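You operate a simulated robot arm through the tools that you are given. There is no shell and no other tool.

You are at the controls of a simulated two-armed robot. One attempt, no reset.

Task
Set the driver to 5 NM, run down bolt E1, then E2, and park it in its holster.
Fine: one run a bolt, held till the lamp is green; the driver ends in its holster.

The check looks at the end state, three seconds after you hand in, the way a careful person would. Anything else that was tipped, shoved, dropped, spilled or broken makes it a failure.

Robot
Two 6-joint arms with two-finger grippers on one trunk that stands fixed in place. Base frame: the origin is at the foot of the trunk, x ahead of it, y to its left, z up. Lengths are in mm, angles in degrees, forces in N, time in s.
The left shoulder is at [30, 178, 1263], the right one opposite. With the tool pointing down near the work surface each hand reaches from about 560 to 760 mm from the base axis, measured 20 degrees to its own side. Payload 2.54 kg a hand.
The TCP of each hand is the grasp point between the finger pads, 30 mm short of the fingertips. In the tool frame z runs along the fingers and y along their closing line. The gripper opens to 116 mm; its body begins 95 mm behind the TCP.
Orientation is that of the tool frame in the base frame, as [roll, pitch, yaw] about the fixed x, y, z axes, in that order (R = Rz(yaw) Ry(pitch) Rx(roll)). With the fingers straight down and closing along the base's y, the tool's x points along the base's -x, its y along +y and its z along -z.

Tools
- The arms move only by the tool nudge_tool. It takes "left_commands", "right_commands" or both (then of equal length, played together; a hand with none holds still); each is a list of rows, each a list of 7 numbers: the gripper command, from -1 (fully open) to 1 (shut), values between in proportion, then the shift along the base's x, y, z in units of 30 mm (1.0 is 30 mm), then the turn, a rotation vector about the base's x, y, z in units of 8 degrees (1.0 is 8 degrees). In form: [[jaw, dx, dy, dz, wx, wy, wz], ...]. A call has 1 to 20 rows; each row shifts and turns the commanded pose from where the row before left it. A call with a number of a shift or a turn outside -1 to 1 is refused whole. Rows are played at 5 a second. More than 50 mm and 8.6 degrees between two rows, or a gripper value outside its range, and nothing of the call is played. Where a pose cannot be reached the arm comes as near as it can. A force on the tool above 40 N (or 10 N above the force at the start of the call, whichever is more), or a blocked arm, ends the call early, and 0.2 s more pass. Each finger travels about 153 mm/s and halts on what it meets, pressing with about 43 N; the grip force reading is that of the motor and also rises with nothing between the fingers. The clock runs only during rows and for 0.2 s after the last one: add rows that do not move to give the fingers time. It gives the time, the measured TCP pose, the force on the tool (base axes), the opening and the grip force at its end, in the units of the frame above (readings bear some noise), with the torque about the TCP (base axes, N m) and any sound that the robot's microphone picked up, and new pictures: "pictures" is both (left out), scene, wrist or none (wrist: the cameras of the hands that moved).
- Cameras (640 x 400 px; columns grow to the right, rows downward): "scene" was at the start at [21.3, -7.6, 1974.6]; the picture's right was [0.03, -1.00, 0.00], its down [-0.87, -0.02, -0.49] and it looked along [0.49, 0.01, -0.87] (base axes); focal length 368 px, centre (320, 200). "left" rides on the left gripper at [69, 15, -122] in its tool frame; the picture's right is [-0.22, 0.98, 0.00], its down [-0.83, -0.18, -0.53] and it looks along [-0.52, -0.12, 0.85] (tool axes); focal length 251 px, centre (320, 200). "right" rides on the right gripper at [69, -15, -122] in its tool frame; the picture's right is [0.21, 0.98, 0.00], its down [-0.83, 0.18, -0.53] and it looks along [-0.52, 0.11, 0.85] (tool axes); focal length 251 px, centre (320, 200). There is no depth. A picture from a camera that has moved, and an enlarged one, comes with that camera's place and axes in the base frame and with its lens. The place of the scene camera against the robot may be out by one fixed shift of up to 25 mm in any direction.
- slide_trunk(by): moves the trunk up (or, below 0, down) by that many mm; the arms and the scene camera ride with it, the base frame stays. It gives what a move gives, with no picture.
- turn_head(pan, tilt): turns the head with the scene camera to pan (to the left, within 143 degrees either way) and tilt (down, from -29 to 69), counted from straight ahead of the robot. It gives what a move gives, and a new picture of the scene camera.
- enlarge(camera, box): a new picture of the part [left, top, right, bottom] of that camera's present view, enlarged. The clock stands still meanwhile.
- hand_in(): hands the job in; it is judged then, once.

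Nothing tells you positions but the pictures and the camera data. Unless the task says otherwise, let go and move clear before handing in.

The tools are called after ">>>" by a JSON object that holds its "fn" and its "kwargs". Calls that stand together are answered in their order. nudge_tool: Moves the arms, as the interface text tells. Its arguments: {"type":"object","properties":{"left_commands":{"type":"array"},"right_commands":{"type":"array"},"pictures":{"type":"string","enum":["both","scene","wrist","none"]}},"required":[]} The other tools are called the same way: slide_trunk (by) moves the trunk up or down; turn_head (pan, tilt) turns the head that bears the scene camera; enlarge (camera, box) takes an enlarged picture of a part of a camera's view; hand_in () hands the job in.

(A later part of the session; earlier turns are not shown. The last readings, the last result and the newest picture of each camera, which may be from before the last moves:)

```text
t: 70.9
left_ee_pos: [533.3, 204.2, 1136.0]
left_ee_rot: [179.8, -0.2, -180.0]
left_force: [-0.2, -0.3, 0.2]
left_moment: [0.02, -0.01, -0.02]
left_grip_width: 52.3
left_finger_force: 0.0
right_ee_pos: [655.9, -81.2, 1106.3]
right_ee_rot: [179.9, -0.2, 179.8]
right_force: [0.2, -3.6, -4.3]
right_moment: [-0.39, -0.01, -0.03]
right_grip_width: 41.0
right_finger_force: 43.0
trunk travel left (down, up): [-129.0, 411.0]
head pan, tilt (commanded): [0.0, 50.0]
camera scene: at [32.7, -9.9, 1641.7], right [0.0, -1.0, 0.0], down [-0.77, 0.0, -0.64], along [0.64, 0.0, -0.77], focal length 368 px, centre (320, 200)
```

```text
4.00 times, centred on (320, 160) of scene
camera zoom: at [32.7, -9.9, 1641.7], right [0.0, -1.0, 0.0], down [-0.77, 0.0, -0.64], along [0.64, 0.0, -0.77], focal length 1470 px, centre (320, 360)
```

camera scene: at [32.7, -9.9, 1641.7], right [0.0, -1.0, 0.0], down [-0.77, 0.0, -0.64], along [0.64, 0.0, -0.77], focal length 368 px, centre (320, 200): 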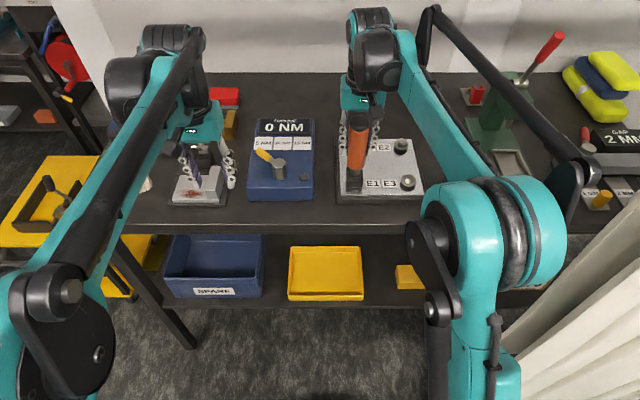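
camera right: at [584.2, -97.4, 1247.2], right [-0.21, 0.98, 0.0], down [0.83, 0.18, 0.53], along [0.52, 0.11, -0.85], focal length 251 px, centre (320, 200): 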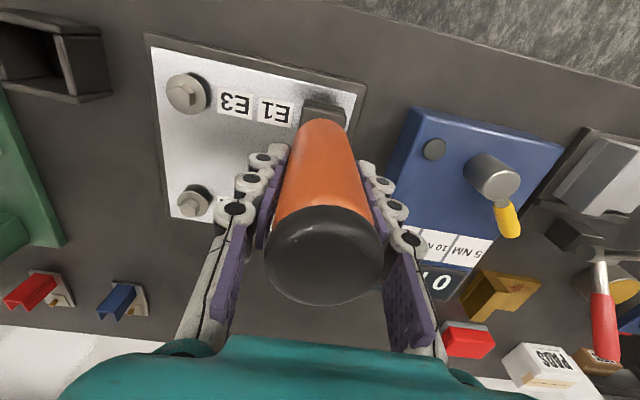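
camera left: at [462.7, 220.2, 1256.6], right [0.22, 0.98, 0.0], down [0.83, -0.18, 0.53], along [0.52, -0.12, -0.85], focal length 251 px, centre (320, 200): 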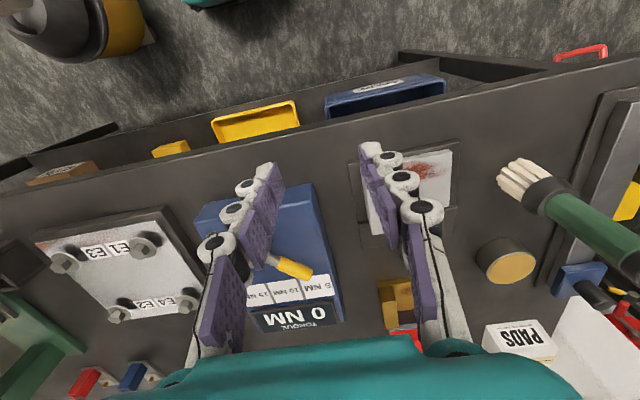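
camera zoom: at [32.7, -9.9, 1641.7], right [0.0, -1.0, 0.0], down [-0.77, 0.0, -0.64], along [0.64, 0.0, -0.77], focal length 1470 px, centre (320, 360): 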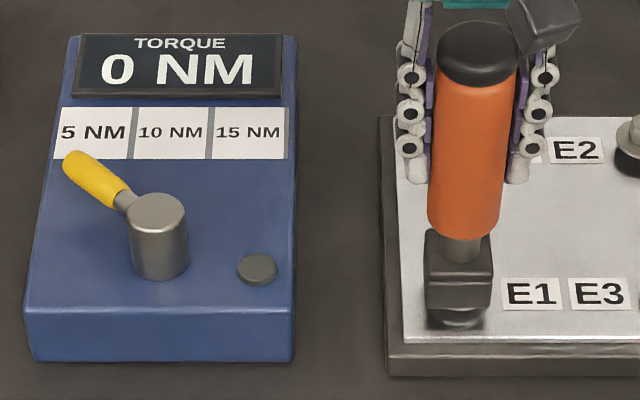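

There is a light sideways touch of 3.6 N, so the driver sits about 1 mm too far left over the head. I'll ease it 1 mm right and continue down.

>>> {"fn": "nudge_tool", "kwargs": {"right_commands": [[1, 0, -0.035, 0, 0, 0, 0], [1, 0, 0, -0.04, 0, 0, 0], [1, 0, 0, -0.04, 0, 0, 0], [1, 0, 0, -0.04, 0, 0, 0], [1, 0, 0, 0, 0, 0, 0]], "pictures": "scene"}}

>>> {"fn": "enlarge", "kwargs": {"camera": "scene", "box": [240, 110, 400, 210]}}

>>> {"fn": "enlarge", "kwargs": {"camera": "left", "box": [40, 190, 180, 300]}}

```text
t: 72.1
left_ee_pos: [533.5, 204.2, 1133.4]
left_ee_rot: [180.0, -0.1, -180.0]
left_force: [0.7, -0.6, 0.5]
left_moment: [-0.02, 0.01, 0.01]
left_grip_width: 52.0
left_finger_force: 0.0
right_ee_pos: [657.0, -83.2, 1103.2]
right_ee_rot: [179.9, -0.1, 180.0]
right_force: [-0.2, 0.6, -5.4]
right_moment: [0.01, -0.02, 0.02]
right_grip_width: 40.8
right_finger_force: 42.8
trunk travel left (down, up): [-129.0, 411.0]
head pan, tilt (commanded): [0.0, 50.0]
camera scene: at [32.8, -9.3, 1641.7], right [0.0, -1.0, 0.0], down [-0.77, 0.0, -0.64], along [0.64, 0.0, -0.77], focal length 368 px, centre (320, 200)
```

scene: 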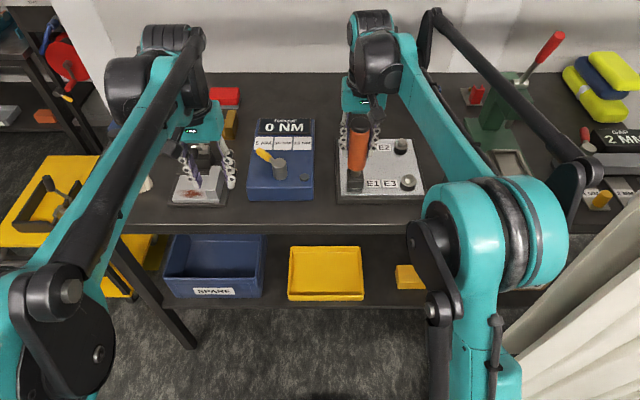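

```text
4.00 times, centred on (320, 160) of scene
camera zoom: at [32.8, -9.3, 1641.7], right [0.0, -1.0, 0.0], down [-0.77, 0.0, -0.64], along [0.64, 0.0, -0.77], focal length 1470 px, centre (320, 360)
```

zoom: 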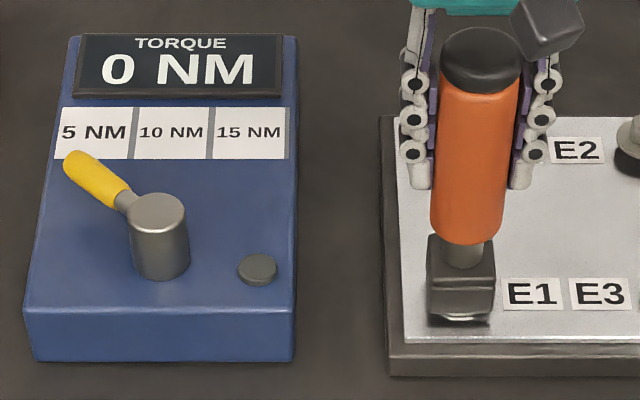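

```text
3.64 times, centred on (110, 245) of left
camera zoom: at [463.1, 220.4, 1256.4], right [0.21, 0.98, 0.0], down [0.83, -0.18, 0.53], along [0.52, -0.11, -0.85], focal length 914 px, centre (1084, 36)
```

zoom: 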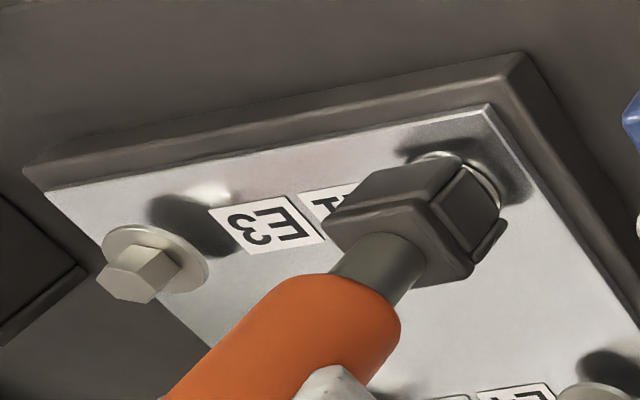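

The side load is gone and the socket is over the head, almost at the flange. I'll keep lowering until it seats.

>>> {"fn": "nudge_tool", "kwargs": {"right_commands": [[1, 0, 0, -0.04, 0, 0, 0], [1, 0, 0, -0.04, 0, 0, 0], [1, 0, 0, -0.04, 0, 0, 0], [1, 0, 0, 0, 0, 0, 0]], "pictures": "scene"}}

>>> {"fn": "enlarge", "kwargs": {"camera": "scene", "box": [240, 110, 400, 210]}}

```text
t: 73.1
left_ee_pos: [532.8, 204.3, 1136.8]
left_ee_rot: [-180.0, 0.1, 180.0]
left_force: [-1.2, -0.4, 0.7]
left_moment: [-0.03, 0.01, 0.04]
left_grip_width: 52.4
left_finger_force: 0.1
right_ee_pos: [654.5, -83.9, 1101.3]
right_ee_rot: [-180.0, 0.0, 179.9]
right_force: [11.0, -3.2, 27.5]
right_moment: [-0.2, -0.78, -0.03]
right_grip_width: 41.0
right_finger_force: 43.1
trunk travel left (down, up): [-129.0, 411.0]
head pan, tilt (commanded): [0.0, 50.0]
camera scene: at [30.9, -9.5, 1642.0], right [0.0, -1.0, 0.0], down [-0.77, 0.0, -0.64], along [0.64, 0.0, -0.77], focal length 368 px, centre (320, 200)
```

scene: 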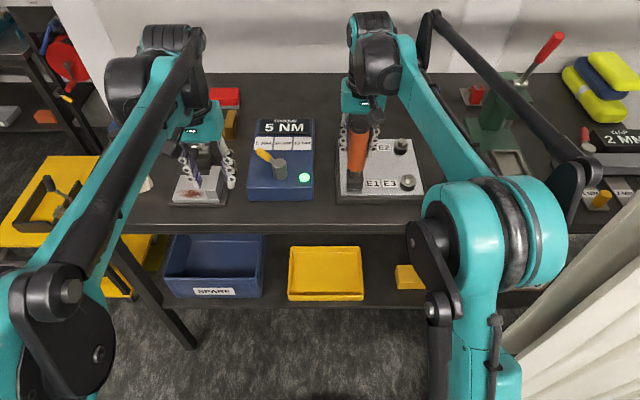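

```text
4.00 times, centred on (320, 160) of scene
camera zoom: at [30.9, -9.5, 1642.0], right [0.0, -1.0, 0.0], down [-0.77, 0.0, -0.64], along [0.64, 0.0, -0.77], focal length 1470 px, centre (320, 360)
```

zoom: 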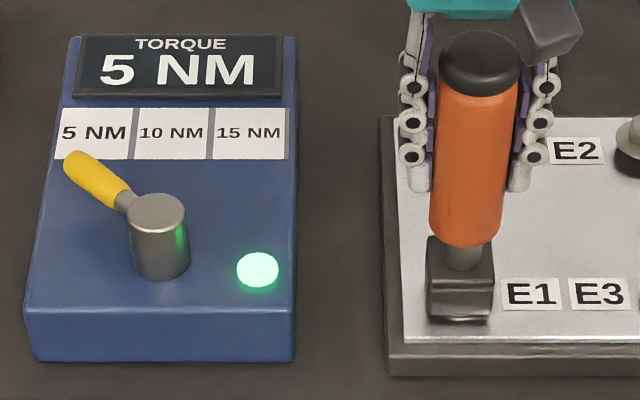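

The display shows 5 NM and the lamp is green, so E1 is done at the right torque. I'll lift the driver straight up off E1.

>>> {"fn": "nudge_tool", "kwargs": {"right_commands": [[1, 0, 0, 0.15, 0, 0, 0], [1, 0, 0, 0.3, 0, 0, 0], [1, 0, 0, 0.5, 0, 0, 0], [1, 0, 0, 0.6, 0, 0, 0], [1, 0, 0, 0.6, 0, 0, 0], [1, 0, 0, 0, 0, 0, 0]], "pictures": "both"}}

>>> {"fn": "enlarge", "kwargs": {"camera": "scene", "box": [240, 100, 440, 210]}}

>>> {"fn": "enlarge", "kwargs": {"camera": "left", "box": [20, 180, 200, 320]}}

```text
t: 74.5
left_ee_pos: [534.0, 205.0, 1135.7]
left_ee_rot: [180.0, -0.1, -179.9]
left_force: [0.3, 0.0, 0.7]
left_moment: [0.02, -0.01, 0.01]
left_grip_width: 52.4
left_finger_force: 0.2
right_ee_pos: [655.9, -84.3, 1164.0]
right_ee_rot: [179.9, 0.0, 179.9]
right_force: [-0.2, 0.3, -4.8]
right_moment: [-0.02, -0.01, 0.0]
right_grip_width: 40.8
right_finger_force: 42.7
trunk travel left (down, up): [-129.0, 411.0]
head pan, tilt (commanded): [0.0, 50.0]
camera scene: at [32.9, -9.4, 1641.7], right [0.0, -1.0, 0.0], down [-0.77, 0.0, -0.64], along [0.64, 0.0, -0.77], focal length 368 px, centre (320, 200)
camera right: at [588.0, -98.5, 1284.7], right [-0.21, 0.98, 0.0], down [0.83, 0.18, 0.53], along [0.52, 0.11, -0.85], focal length 251 px, centre (320, 200)
```

scene: 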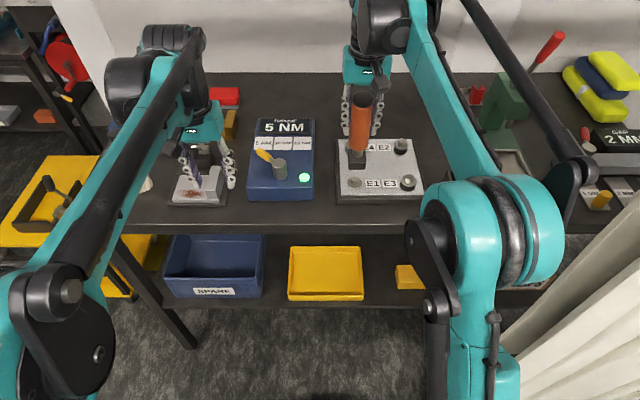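
right: 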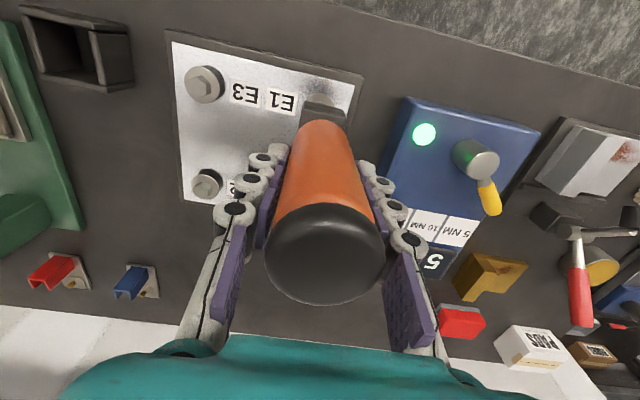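

```text
3.20 times, centred on (340, 155) of scene
camera zoom: at [32.9, -9.4, 1641.7], right [0.0, -1.0, 0.0], down [-0.77, 0.0, -0.64], along [0.64, 0.0, -0.77], focal length 1176 px, centre (256, 344)
```

zoom: 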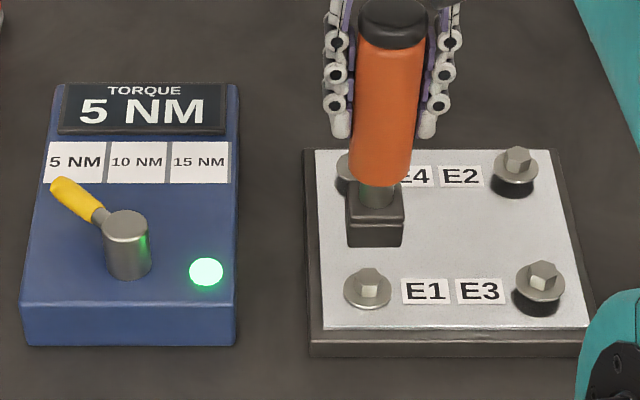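

```text
2.86 times, centred on (110, 250) of left
camera zoom: at [463.2, 220.3, 1256.4], right [0.21, 0.98, 0.0], down [0.83, -0.18, 0.53], along [0.52, -0.11, -0.85], focal length 718 px, centre (920, 57)
```

zoom: 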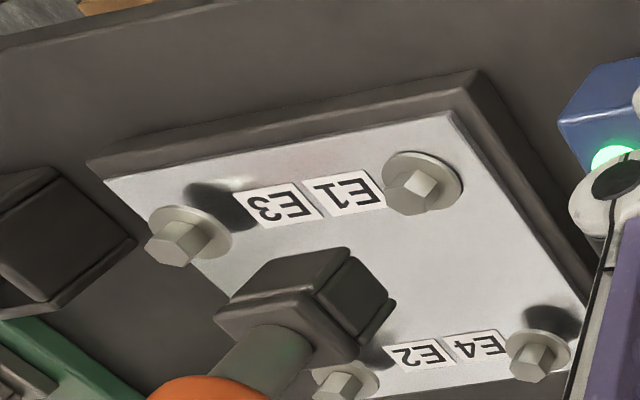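

E1 is seated flat on the plate and the controller still shows 5 NM. For E2 I must raise the trunk, so first I'll park the left hand out to the left where its forearm is clear of the beam, and start the driver toward E2 at a safe height.

>>> {"fn": "nudge_tool", "kwargs": {"left_commands": [[0.1, -0.3, 0.3, 0, 0, 0, 0], [0.1, -0.3, 0.7, 0, 0, 0, 0], [0.1, -0.3, 0.9, 0, 0, 0, 0], [0.1, -0.2, 1, 0, 0, 0, 0], [0.1, 0, 1, 0, 0, 0, 0], [0.1, 0, 1, 0, 0, 0, 0], [0.1, 0, 0.5, 0, 0, 0, 0], [0.1, 0, 0, 0, 0, 0, 0]], "right_commands": [[1, 0.3, -0.4, 0, 0, 0, 0], [1, 0.4, -0.5, 0, 0, 0, 0], [1, 0.4, -0.5, 0, 0, 0, 0], [1, 0.3, -0.4, 0, 0, 0, 0], [1, 0, 0, 0, 0, 0, 0], [1, 0, 0, 0, 0, 0, 0], [1, 0, 0, 0, 0, 0, 0], [1, 0, 0, 0, 0, 0, 0]], "pictures": "scene"}}

```text
t: 76.3
left_ee_pos: [501.4, 366.5, 1135.8]
left_ee_rot: [180.0, -0.1, -180.0]
left_force: [-0.7, 1.7, -0.7]
left_moment: [-0.03, 0.01, -0.01]
left_grip_width: 52.3
left_finger_force: 0.0
right_ee_pos: [697.8, -138.7, 1163.2]
right_ee_rot: [180.0, -0.1, 180.0]
right_force: [-0.3, 0.0, -5.2]
right_moment: [0.01, 0.01, -0.03]
right_grip_width: 40.7
right_finger_force: 43.1
trunk travel left (down, up): [-129.0, 411.0]
head pan, tilt (commanded): [0.0, 50.0]
camera scene: at [33.0, -9.6, 1641.7], right [0.0, -1.0, 0.0], down [-0.77, 0.0, -0.64], along [0.64, 0.0, -0.77], focal length 368 px, centre (320, 200)
```

scene: 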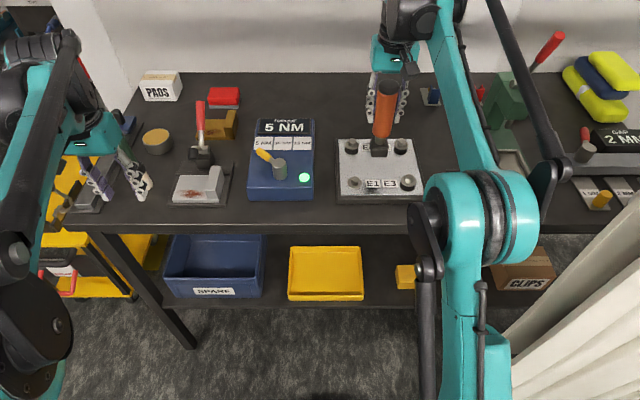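

Both hands are clear. I'll raise the trunk 50 mm and then bring both hands back down by the same amount, moving the driver forward.

>>> {"fn": "slide_trunk", "kwargs": {"by": 50}}

>>> {"fn": "nudge_tool", "kwargs": {"left_commands": [[0.1, 0, 0, -0.8, 0, 0, 0], [0.1, 0, 0, -0.8, 0, 0, 0], [0.1, 0, 0, 0, 0, 0, 0]], "right_commands": [[1, 0.4, -0.3, -0.8, 0, 0, 0], [1, 0.4, -0.3, -0.8, 0, 0, 0], [1, 0, 0, 0, 0, 0, 0]], "pictures": "scene"}}

```text
t: 77.2
left_ee_pos: [500.9, 366.7, 1186.0]
left_ee_rot: [179.9, -0.1, -180.0]
left_force: [0.4, -0.3, -0.6]
left_moment: [-0.02, 0.04, -0.01]
left_grip_width: 52.0
left_finger_force: 0.0
right_ee_pos: [699.1, -138.0, 1213.3]
right_ee_rot: [179.9, -0.1, 179.9]
right_force: [-0.1, 0.4, -5.9]
right_moment: [0.02, 0.0, 0.01]
right_grip_width: 40.7
right_finger_force: 42.2
trunk travel left (down, up): [-179.0, 361.0]
head pan, tilt (commanded): [0.0, 50.0]
```

```text
t: 78.0
left_ee_pos: [499.7, 368.8, 1138.0]
left_ee_rot: [-179.9, -0.1, 180.0]
left_force: [0.5, -0.9, -0.2]
left_moment: [-0.03, -0.02, 0.01]
left_grip_width: 52.1
left_finger_force: 0.0
right_ee_pos: [723.8, -155.9, 1164.5]
right_ee_rot: [179.9, -0.1, 179.9]
right_force: [-0.5, 0.2, -5.5]
right_moment: [0.0, -0.06, 0.0]
right_grip_width: 40.8
right_finger_force: 43.3
trunk travel left (down, up): [-179.0, 361.0]
head pan, tilt (commanded): [0.0, 50.0]
camera scene: at [32.0, -9.3, 1691.7], right [0.0, -1.0, 0.0], down [-0.77, 0.0, -0.64], along [0.64, 0.0, -0.77], focal length 368 px, centre (320, 200)
```

scene: 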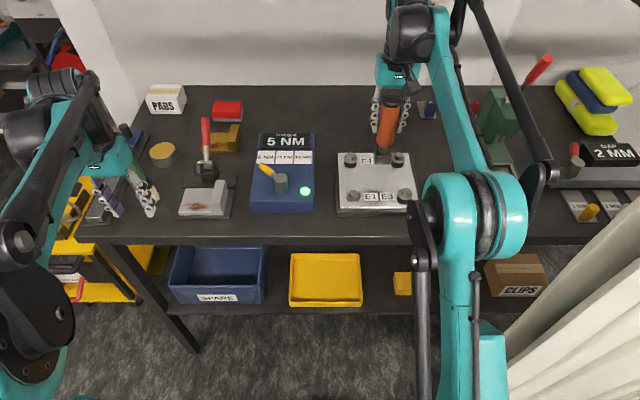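

The trunk is 50 mm higher with both hands back at working height and no side loads. I'll repeat the step.

>>> {"fn": "slide_trunk", "kwargs": {"by": 50}}

>>> {"fn": "nudge_tool", "kwargs": {"left_commands": [[0.1, 0, 0, -0.8, 0, 0, 0], [0.1, 0, 0, -0.8, 0, 0, 0], [0.1, 0, 0, 0, 0, 0, 0]], "right_commands": [[1, 0.5, -0.4, -0.8, 0, 0, 0], [1, 0.5, -0.4, -0.8, 0, 0, 0], [1, 0, 0, 0, 0, 0, 0]], "pictures": "scene"}}

```text
t: 78.9
left_ee_pos: [500.3, 367.1, 1187.6]
left_ee_rot: [-180.0, -0.1, 180.0]
left_force: [-0.2, -0.3, -0.5]
left_moment: [0.0, 0.03, -0.01]
left_grip_width: 52.0
left_finger_force: 0.0
right_ee_pos: [724.9, -155.3, 1213.6]
right_ee_rot: [179.8, -0.1, 179.8]
right_force: [0.4, 0.4, -5.8]
right_moment: [-0.01, -0.02, 0.0]
right_grip_width: 40.8
right_finger_force: 43.2
trunk travel left (down, up): [-229.0, 311.0]
head pan, tilt (commanded): [0.0, 50.0]
```

```text
t: 79.7
left_ee_pos: [498.8, 369.1, 1138.4]
left_ee_rot: [180.0, 0.1, 180.0]
left_force: [-0.3, 0.4, 0.6]
left_moment: [0.02, -0.01, -0.01]
left_grip_width: 52.0
left_finger_force: 0.0
right_ee_pos: [753.8, -178.1, 1166.9]
right_ee_rot: [179.9, 0.1, 179.9]
right_force: [-0.8, 0.3, -5.7]
right_moment: [0.01, -0.04, -0.01]
right_grip_width: 40.7
right_finger_force: 42.5
trunk travel left (down, up): [-229.0, 311.0]
head pan, tilt (commanded): [0.0, 50.0]
camera scene: at [31.9, -9.2, 1741.7], right [0.0, -1.0, 0.0], down [-0.77, 0.0, -0.64], along [0.64, 0.0, -0.77], focal length 368 px, centre (320, 200)
```

scene: 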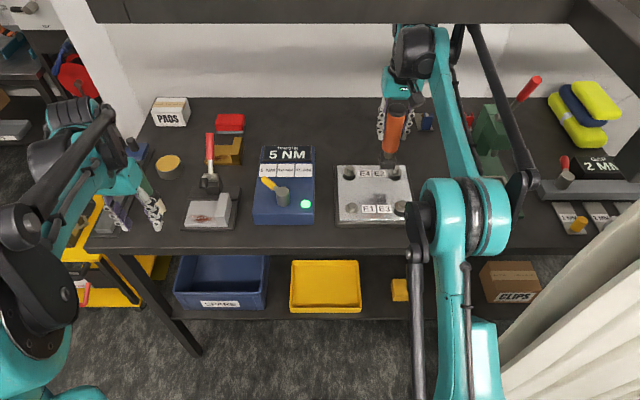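

One more smaller rise will give reach margin for E2. I'll raise 35 mm and bring the hands down again, moving the driver to just short of E2.

>>> {"fn": "slide_trunk", "kwargs": {"by": 35}}

>>> {"fn": "nudge_tool", "kwargs": {"left_commands": [[0.1, 0, 0, -0.6, 0, 0, 0], [0.1, 0, 0, -0.6, 0, 0, 0], [0.1, 0, 0, 0, 0, 0, 0], [0.1, 0, 0, 0, 0, 0, 0]], "right_commands": [[1, 0.4, -0.4, -0.7, 0, 0, 0], [1, 0.4, -0.4, -0.7, 0, 0, 0], [1, 0.3, -0.4, 0, 0, 0, 0], [1, 0, 0, 0, 0, 0, 0]], "pictures": "both"}}

>>> {"fn": "enlarge", "kwargs": {"camera": "scene", "box": [320, 100, 460, 235]}}

>>> {"fn": "enlarge", "kwargs": {"camera": "right", "box": [200, 40, 440, 260]}}

```text
t: 80.5
left_ee_pos: [500.8, 370.3, 1173.6]
left_ee_rot: [-179.9, -0.1, -180.0]
left_force: [0.5, -0.2, 0.2]
left_moment: [0.04, 0.04, 0.01]
left_grip_width: 52.1
left_finger_force: 0.1
right_ee_pos: [754.8, -178.5, 1200.8]
right_ee_rot: [180.0, -0.1, 179.9]
right_force: [1.0, 0.0, -5.5]
right_moment: [0.01, -0.02, 0.01]
right_grip_width: 40.6
right_finger_force: 43.2
trunk travel left (down, up): [-264.0, 276.0]
head pan, tilt (commanded): [0.0, 50.0]
```

```text
t: 81.5
left_ee_pos: [499.4, 369.5, 1137.3]
left_ee_rot: [180.0, -0.1, 180.0]
left_force: [-0.9, -0.6, -1.0]
left_moment: [0.02, 0.03, -0.03]
left_grip_width: 52.5
left_finger_force: 0.1
right_ee_pos: [783.6, -207.7, 1158.8]
right_ee_rot: [180.0, -0.1, 179.8]
right_force: [-0.1, -0.2, -5.4]
right_moment: [0.0, -0.01, 0.01]
right_grip_width: 40.9
right_finger_force: 43.1
right hand out of reach, approached as far as the arm can: row 3
trunk travel left (down, up): [-264.0, 276.0]
head pan, tilt (commanded): [0.0, 50.0]
camera scene: at [33.4, -9.2, 1776.7], right [0.0, -1.0, 0.0], down [-0.77, 0.0, -0.64], along [0.64, 0.0, -0.77], focal length 368 px, centre (320, 200)
camera right: at [714.6, -222.8, 1279.8], right [-0.21, 0.98, 0.0], down [0.83, 0.18, 0.53], along [0.52, 0.11, -0.85], focal length 251 px, centre (320, 200)
camera left: at [429.6, 384.4, 1259.2], right [0.21, 0.98, 0.0], down [0.83, -0.18, 0.53], along [0.52, -0.11, -0.85], focal length 251 px, centre (320, 200)
```

scene: 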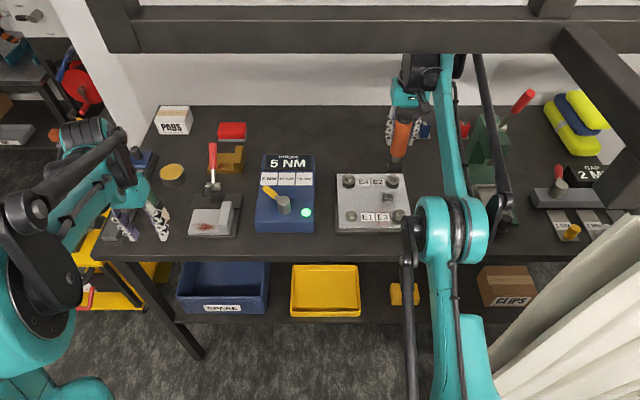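
right: 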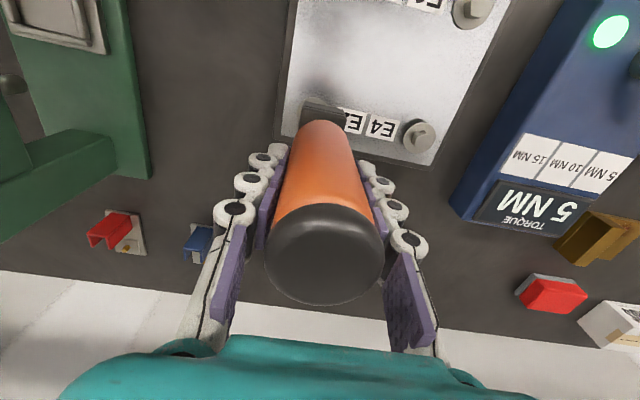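
left: 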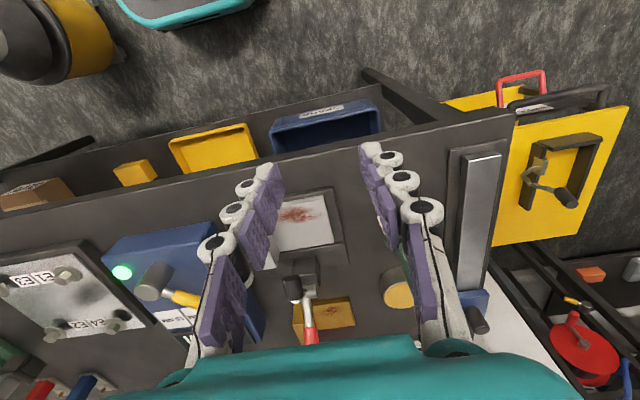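

```text
2.96 times, centred on (390, 168) of scene
camera zoom: at [33.4, -9.2, 1776.7], right [0.0, -1.0, 0.0], down [-0.77, 0.0, -0.64], along [0.64, 0.0, -0.77], focal length 1089 px, centre (113, 296)
```

zoom: 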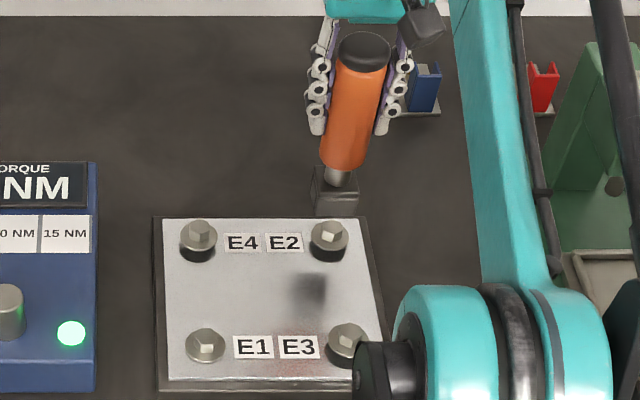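

```text
1.82 times, centred on (320, 150) of right
camera zoom: at [714.6, -222.8, 1279.8], right [-0.21, 0.98, 0.0], down [0.83, 0.18, 0.53], along [0.52, 0.11, -0.85], focal length 457 px, centre (320, 291)
```

zoom: 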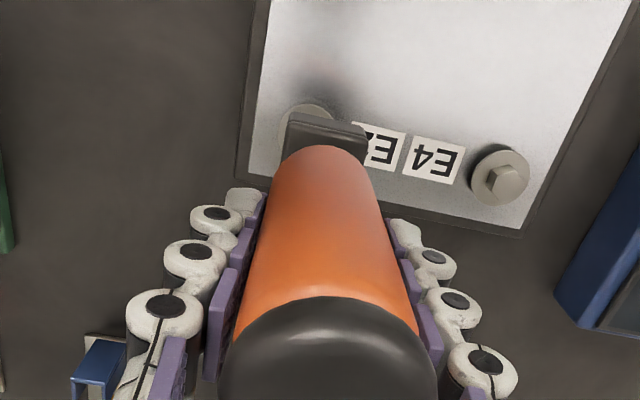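

The driver is near E2, at the edge of reach for this height, and the controller still shows 5 NM with the green lamp from E1. Comparing the same right-wrist view as at E1, the aligned position for E2 should be about TCP (786,-214.5); lowering adds reach, so I'll lower 20 mm and read the position.

>>> {"fn": "nudge_tool", "kwargs": {"right_commands": [[1, 0, 0, -0.33, 0, 0, 0], [1, 0, 0, -0.33, 0, 0, 0], [1, 0, 0, 0, 0, 0, 0], [1, 0, 0, 0, 0, 0, 0]], "pictures": "both"}}

>>> {"fn": "enlarge", "kwargs": {"camera": "scene", "box": [330, 110, 450, 235]}}

>>> {"fn": "enlarge", "kwargs": {"camera": "right", "box": [220, 40, 420, 190]}}

```text
t: 82.5
left_ee_pos: [499.7, 368.6, 1137.2]
left_ee_rot: [-180.0, -0.1, -179.9]
left_force: [-0.7, -0.7, -0.7]
left_moment: [-0.01, 0.0, -0.04]
left_grip_width: 52.2
left_finger_force: 0.1
right_ee_pos: [783.3, -208.0, 1139.4]
right_ee_rot: [179.9, -0.1, 179.9]
right_force: [0.3, -1.2, -5.3]
right_moment: [-0.02, -0.04, 0.0]
right_grip_width: 40.7
right_finger_force: 42.9
trunk travel left (down, up): [-264.0, 276.0]
head pan, tilt (commanded): [0.0, 50.0]
camera scene: at [33.3, -9.5, 1776.7], right [0.0, -1.0, 0.0], down [-0.77, 0.0, -0.64], along [0.64, 0.0, -0.77], focal length 368 px, centre (320, 200)
camera right: at [714.5, -223.7, 1260.4], right [-0.21, 0.98, 0.0], down [0.83, 0.18, 0.53], along [0.52, 0.11, -0.85], focal length 251 px, centre (320, 200)
```

scene: 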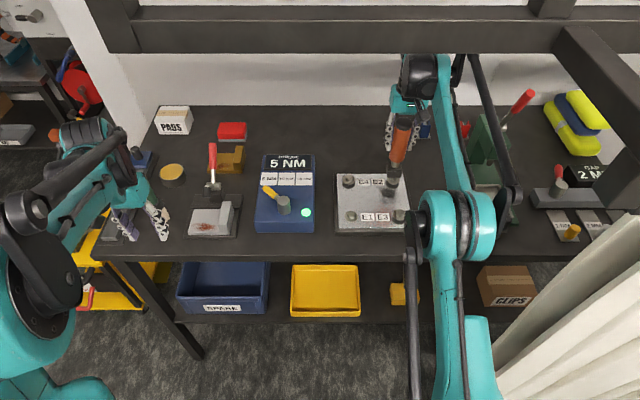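
right: 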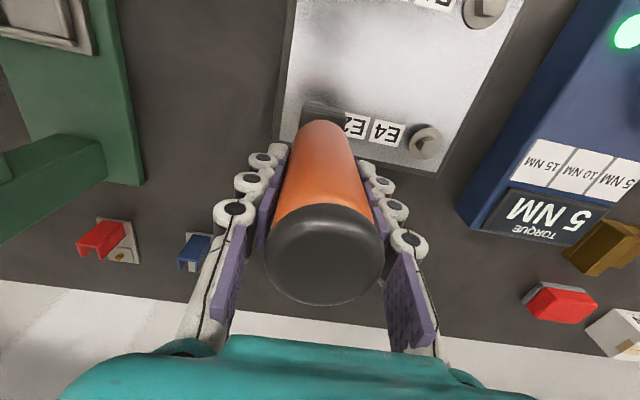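

```text
3.20 times, centred on (390, 172) of scene
camera zoom: at [33.3, -9.5, 1776.7], right [0.0, -1.0, 0.0], down [-0.77, 0.0, -0.64], along [0.64, 0.0, -0.77], focal length 1176 px, centre (96, 288)
```

zoom: 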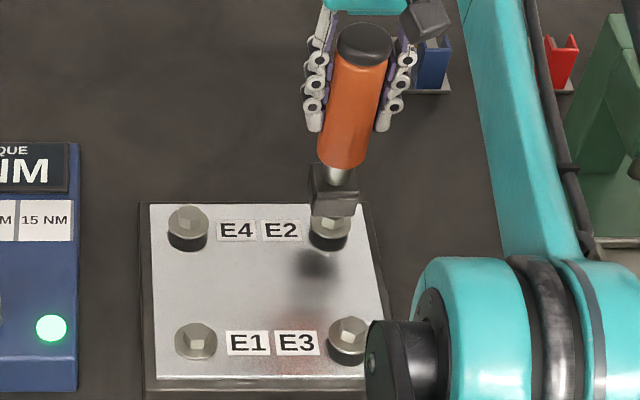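

```text
2.67 times, centred on (320, 115) of right
camera zoom: at [714.5, -223.7, 1260.4], right [-0.21, 0.98, 0.0], down [0.83, 0.18, 0.53], along [0.52, 0.11, -0.85], focal length 670 px, centre (320, 427)
```

zoom: 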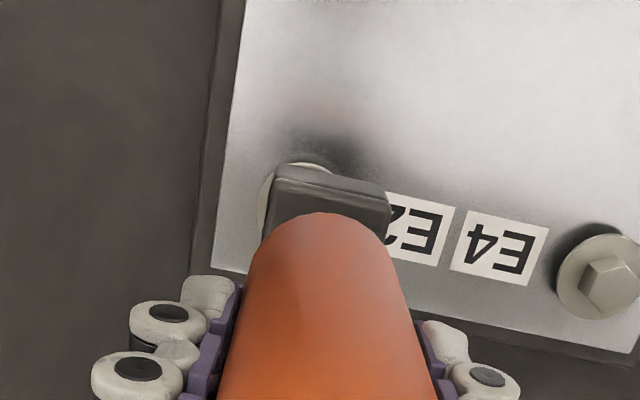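

The scene view suggests good sideways alignment with E2, while the right wrist view suggests about 8 mm off. I'll zoom further into both to settle this before descending.

>>> {"fn": "enlarge", "kwargs": {"camera": "scene", "box": [360, 150, 430, 225]}}

>>> {"fn": "enlarge", "kwargs": {"camera": "right", "box": [270, 70, 400, 160]}}

>>> {"fn": "enlarge", "kwargs": {"camera": "left", "box": [0, 200, 180, 350]}}

```text
5.33 times, centred on (395, 188) of scene
camera zoom: at [33.3, -9.5, 1776.7], right [0.0, -1.0, 0.0], down [-0.77, 0.0, -0.64], along [0.64, 0.0, -0.77], focal length 1960 px, centre (-80, 267)
```

zoom: 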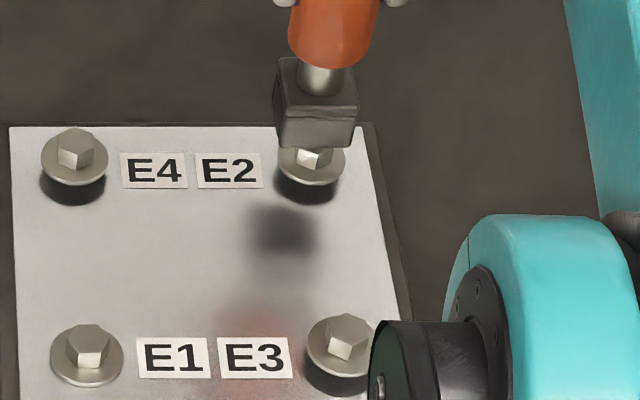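

```text
4.44 times, centred on (335, 115) of right
camera zoom: at [714.5, -223.7, 1260.4], right [-0.21, 0.98, 0.0], down [0.83, 0.18, 0.53], along [0.52, 0.11, -0.85], focal length 1118 px, centre (253, 578)
```

zoom: 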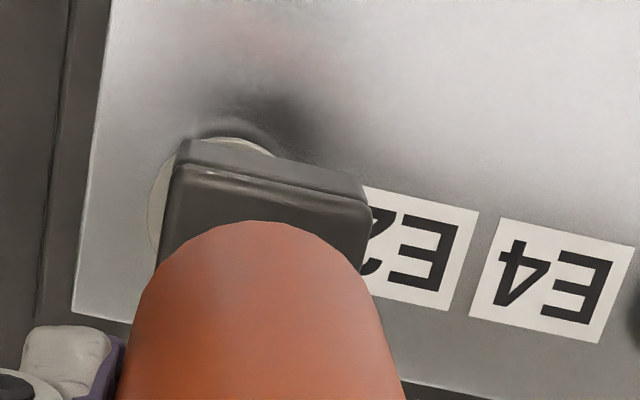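

```text
2.67 times, centred on (90, 275) of left
camera zoom: at [429.7, 384.1, 1259.4], right [0.21, 0.98, 0.0], down [0.83, -0.18, 0.53], along [0.52, -0.11, -0.85], focal length 670 px, centre (933, 0)
```

zoom: 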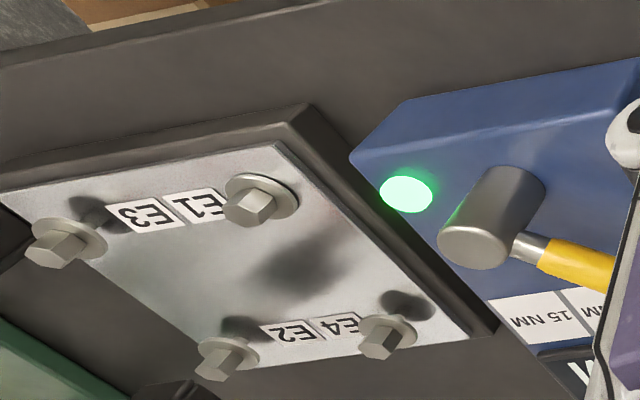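

Calibrated against how E1 looked when it engaged, E2's aligned position comes out near TCP (786,-213.5): 2.7 mm forward and 5.5 mm right of here. I'll shift there, lower to just above the head and re-check.

>>> {"fn": "nudge_tool", "kwargs": {"right_commands": [[1, 0.045, -0.09, -0.1, 0, 0, 0], [1, 0.045, -0.093, -0.15, 0, 0, 0], [1, 0, 0, -0.15, 0, 0, 0], [1, 0, 0, 0, 0, 0, 0], [1, 0, 0, 0, 0, 0, 0]], "pictures": "both"}}

>>> {"fn": "enlarge", "kwargs": {"camera": "scene", "box": [360, 150, 430, 225]}}

>>> {"fn": "enlarge", "kwargs": {"camera": "right", "box": [270, 70, 400, 160]}}

```text
t: 83.7
left_ee_pos: [500.4, 368.1, 1137.6]
left_ee_rot: [180.0, -0.1, 180.0]
left_force: [-0.3, 0.3, -0.3]
left_moment: [0.0, 0.01, -0.02]
left_grip_width: 52.4
left_finger_force: 0.0
right_ee_pos: [785.3, -212.9, 1129.3]
right_ee_rot: [179.9, -0.2, 179.9]
right_force: [0.3, 0.3, -5.4]
right_moment: [0.02, -0.01, 0.01]
right_grip_width: 41.1
right_finger_force: 42.8
trunk travel left (down, up): [-264.0, 276.0]
head pan, tilt (commanded): [0.0, 50.0]
camera scene: at [33.1, -9.5, 1776.7], right [0.0, -1.0, 0.0], down [-0.77, 0.0, -0.64], along [0.64, 0.0, -0.77], focal length 368 px, centre (320, 200)
camera right: at [716.8, -228.5, 1249.0], right [-0.21, 0.98, 0.0], down [0.83, 0.18, 0.53], along [0.52, 0.11, -0.85], focal length 251 px, centre (320, 200)
```

scene: 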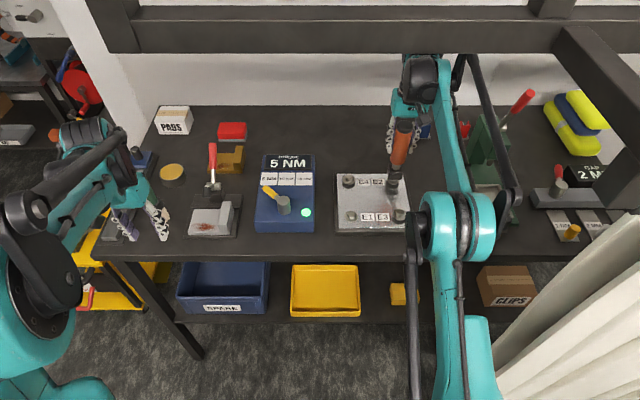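
right: 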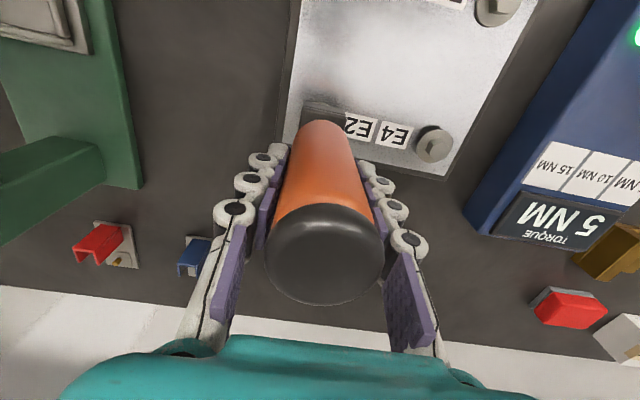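

```text
5.33 times, centred on (395, 188) of scene
camera zoom: at [33.1, -9.5, 1776.7], right [0.0, -1.0, 0.0], down [-0.77, 0.0, -0.64], along [0.64, 0.0, -0.77], focal length 1960 px, centre (-80, 267)
```

zoom: 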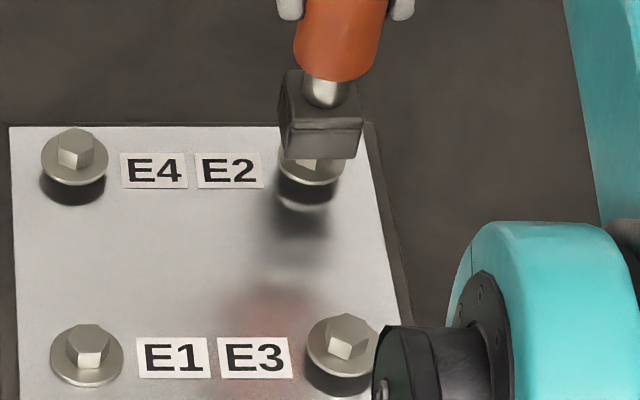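

```text
4.44 times, centred on (335, 115) of right
camera zoom: at [716.8, -228.5, 1249.0], right [-0.21, 0.98, 0.0], down [0.83, 0.18, 0.53], along [0.52, 0.11, -0.85], focal length 1118 px, centre (253, 578)
```

zoom: 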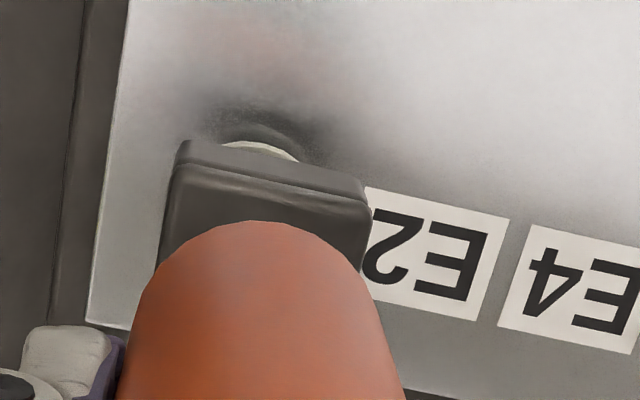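

Both views now agree: about 1.3 mm left and under 1 mm forward remain. I'll apply that and lower slowly onto E2, watching the force.

>>> {"fn": "nudge_tool", "kwargs": {"right_commands": [[1, 0.027, 0.043, 0, 0, 0, 0], [1, 0, 0, -0.08, 0, 0, 0], [1, 0, 0, -0.08, 0, 0, 0], [1, 0, 0, -0.05, 0, 0, 0], [1, 0, 0, -0.05, 0, 0, 0], [1, 0, 0, 0, 0, 0, 0]], "pictures": "scene"}}

>>> {"fn": "enlarge", "kwargs": {"camera": "scene", "box": [250, 140, 430, 235]}}

```text
t: 85.1
left_ee_pos: [498.5, 369.1, 1138.0]
left_ee_rot: [-180.0, -0.1, -180.0]
left_force: [0.1, 0.5, -0.6]
left_moment: [0.01, -0.01, -0.01]
left_grip_width: 52.3
left_finger_force: 0.0
right_ee_pos: [784.8, -212.1, 1121.5]
right_ee_rot: [179.9, 0.0, 179.9]
right_force: [5.4, -0.5, 10.7]
right_moment: [-0.28, -0.67, 0.03]
right_grip_width: 40.8
right_finger_force: 43.4
trunk travel left (down, up): [-264.0, 276.0]
head pan, tilt (commanded): [0.0, 50.0]
camera scene: at [31.7, -8.8, 1776.8], right [0.0, -1.0, 0.0], down [-0.77, 0.0, -0.64], along [0.64, 0.0, -0.77], focal length 368 px, centre (320, 200)
```

scene: 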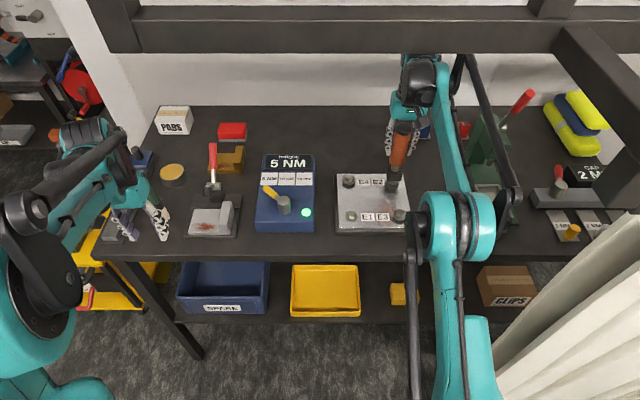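

```text
3.56 times, centred on (340, 188) of scene
camera zoom: at [31.7, -8.8, 1776.8], right [0.0, -1.0, 0.0], down [-0.77, 0.0, -0.64], along [0.64, 0.0, -0.77], focal length 1307 px, centre (249, 244)
```

zoom: 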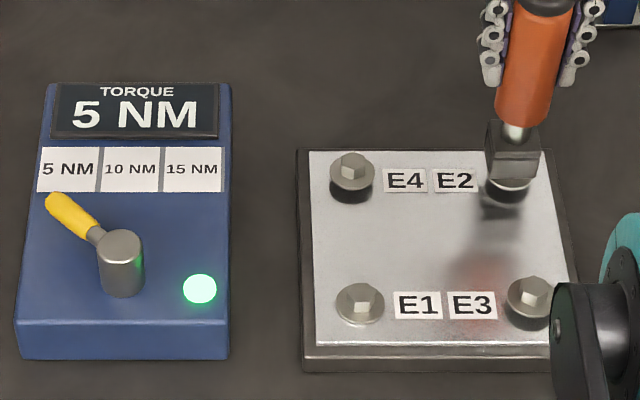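

The driver rests on E2's head at TCP z 1121, just as E1 did before its run began. I'll press a little more and hold, as I did there, until the bolt starts down.

>>> {"fn": "nudge_tool", "kwargs": {"right_commands": [[1, 0, 0, -0.03, 0, 0, 0], [1, 0, 0, -0.02, 0, 0, 0], [1, 0, 0, 0, 0, 0, 0], [1, 0, 0, 0, 0, 0, 0]], "pictures": "scene"}}

>>> {"fn": "enlarge", "kwargs": {"camera": "scene", "box": [250, 140, 430, 235]}}

```text
t: 86.1
left_ee_pos: [499.0, 369.6, 1138.1]
left_ee_rot: [-180.0, 0.0, -180.0]
left_force: [0.2, -0.2, 0.0]
left_moment: [0.03, -0.03, -0.02]
left_grip_width: 52.2
left_finger_force: 0.0
right_ee_pos: [785.0, -210.6, 1119.8]
right_ee_rot: [180.0, 0.0, 179.9]
right_force: [6.6, -0.5, 18.5]
right_moment: [-0.5, -0.75, 0.06]
right_grip_width: 40.6
right_finger_force: 43.3
trunk travel left (down, up): [-264.0, 276.0]
head pan, tilt (commanded): [0.0, 50.0]
camera scene: at [30.5, -8.6, 1776.8], right [0.0, -1.0, 0.0], down [-0.77, 0.0, -0.64], along [0.64, 0.0, -0.77], focal length 368 px, centre (320, 200)
```

scene: 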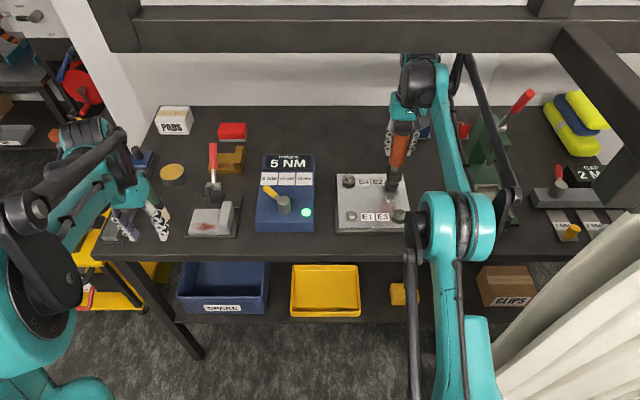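

```text
3.56 times, centred on (340, 188) of scene
camera zoom: at [30.5, -8.6, 1776.8], right [0.0, -1.0, 0.0], down [-0.77, 0.0, -0.64], along [0.64, 0.0, -0.77], focal length 1307 px, centre (249, 244)
```

zoom: 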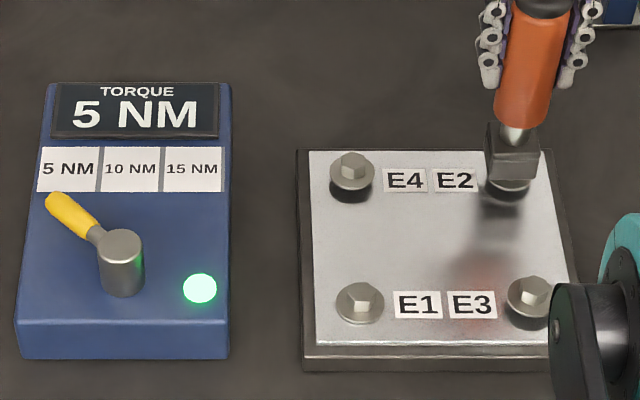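

The load is about 24 N, the same as E1 just before it began to run. I'll add the same small press and hold.

>>> {"fn": "nudge_tool", "kwargs": {"right_commands": [[1, 0, 0, -0.03, 0, 0, 0], [1, 0, 0, 0, 0, 0, 0], [1, 0, 0, 0, 0, 0, 0], [1, 0, 0, 0, 0, 0, 0], [1, 0, 0, 0, 0, 0, 0], [1, 0, 0, 0, 0, 0, 0], [1, 0, 0, 0, 0, 0, 0]], "pictures": "scene"}}

>>> {"fn": "enlarge", "kwargs": {"camera": "scene", "box": [250, 140, 430, 235]}}

>>> {"fn": "enlarge", "kwargs": {"camera": "right", "box": [270, 70, 400, 160]}}

```text
t: 87.7
left_ee_pos: [499.3, 368.9, 1137.8]
left_ee_rot: [180.0, 0.0, -180.0]
left_force: [0.3, 1.0, 1.2]
left_moment: [0.01, -0.04, 0.04]
left_grip_width: 52.6
left_finger_force: 0.1
right_ee_pos: [784.6, -210.5, 1118.1]
right_ee_rot: [179.9, -0.1, 180.0]
right_force: [-1.3, 1.5, 3.2]
right_moment: [0.06, 0.22, -0.01]
right_grip_width: 41.0
right_finger_force: 42.9
trunk travel left (down, up): [-264.0, 276.0]
head pan, tilt (commanded): [0.0, 50.0]
camera scene: at [31.3, -8.8, 1776.7], right [0.0, -1.0, 0.0], down [-0.77, 0.0, -0.64], along [0.64, 0.0, -0.77], focal length 368 px, centre (320, 200)
```

scene: 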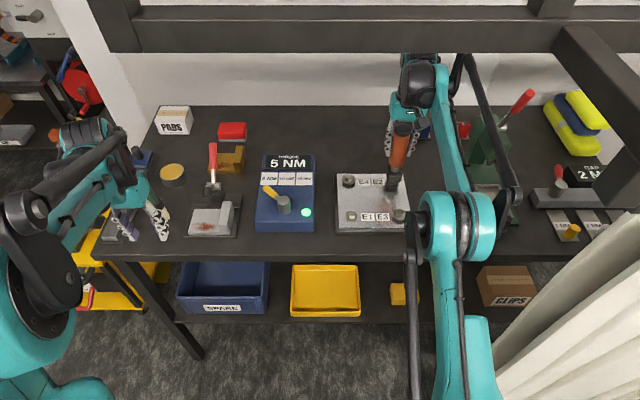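

```text
3.56 times, centred on (340, 188) of scene
camera zoom: at [31.3, -8.8, 1776.7], right [0.0, -1.0, 0.0], down [-0.77, 0.0, -0.64], along [0.64, 0.0, -0.77], focal length 1307 px, centre (249, 244)
```

zoom: 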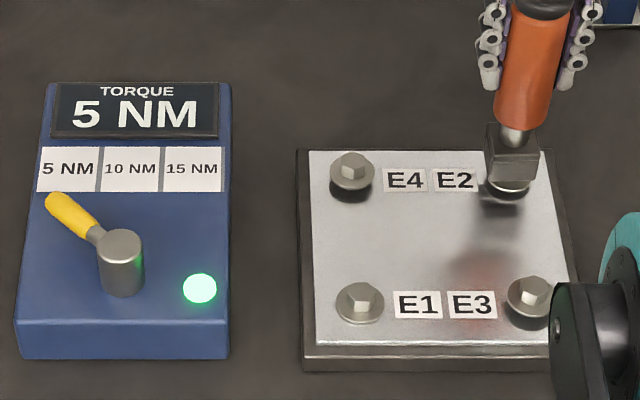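

```text
4.44 times, centred on (335, 115) of right
camera zoom: at [715.8, -225.8, 1239.4], right [-0.21, 0.98, 0.0], down [0.83, 0.18, 0.53], along [0.52, 0.11, -0.85], focal length 1118 px, centre (253, 578)
```

zoom: 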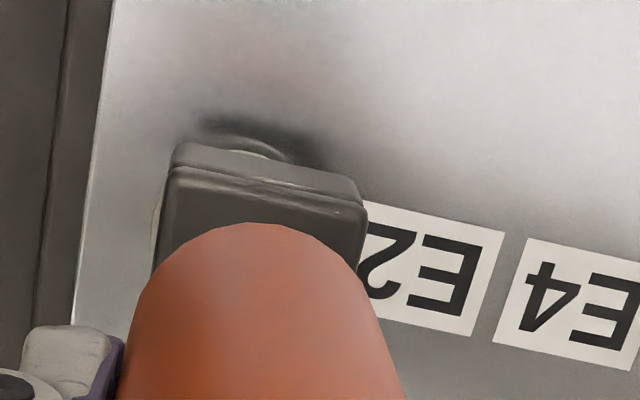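

E2 has started to go down, as the force dropped to about 9 N. I'll follow it in one continuous slow descent, easing 1 mm to the right, which was needed on E1 as well.

>>> {"fn": "nudge_tool", "kwargs": {"right_commands": [[1, 0, -0.02, -0.04, 0, 0, 0], [1, 0, -0.02, -0.04, 0, 0, 0], [1, 0, 0, -0.04, 0, 0, 0], [1, 0, 0, -0.04, 0, 0, 0], [1, 0, 0, -0.04, 0, 0, 0], [1, 0, 0, -0.04, 0, 0, 0], [1, 0, 0, -0.04, 0, 0, 0], [1, 0, 0, -0.04, 0, 0, 0]], "pictures": "scene"}}

>>> {"fn": "enlarge", "kwargs": {"camera": "scene", "box": [250, 140, 430, 235]}}

```text
t: 89.5
left_ee_pos: [495.7, 371.2, 1139.6]
left_ee_rot: [-179.9, 0.0, 180.0]
left_force: [0.0, 0.1, 0.3]
left_moment: [0.02, -0.01, -0.01]
left_grip_width: 52.3
left_finger_force: 0.0
right_ee_pos: [782.7, -211.0, 1112.5]
right_ee_rot: [-180.0, 0.1, 179.8]
right_force: [-3.3, 4.3, 34.4]
right_moment: [0.01, 0.29, -0.06]
right_grip_width: 41.1
right_finger_force: 43.2
trunk travel left (down, up): [-264.0, 276.0]
head pan, tilt (commanded): [0.0, 50.0]
camera scene: at [26.6, -6.9, 1776.9], right [0.0, -1.0, 0.0], down [-0.76, 0.0, -0.65], along [0.65, 0.0, -0.76], focal length 368 px, centre (320, 200)
```

scene: 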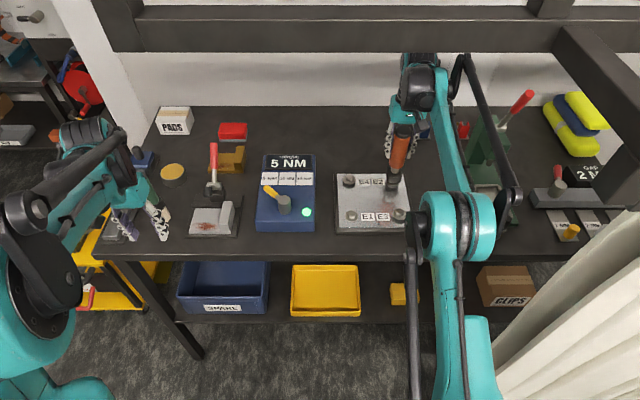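

```text
3.56 times, centred on (340, 188) of scene
camera zoom: at [26.6, -6.9, 1776.9], right [0.0, -1.0, 0.0], down [-0.76, 0.0, -0.65], along [0.65, 0.0, -0.76], focal length 1307 px, centre (249, 244)
```

zoom: 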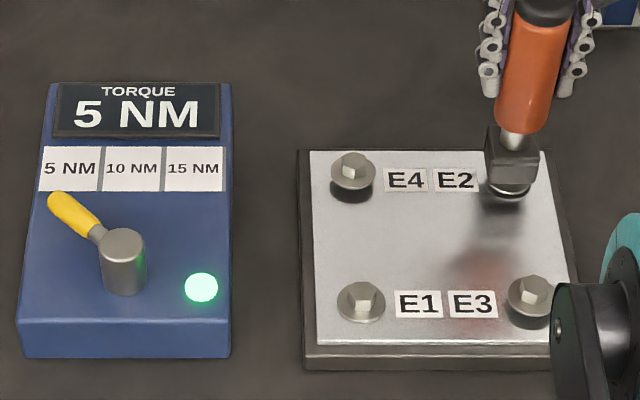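

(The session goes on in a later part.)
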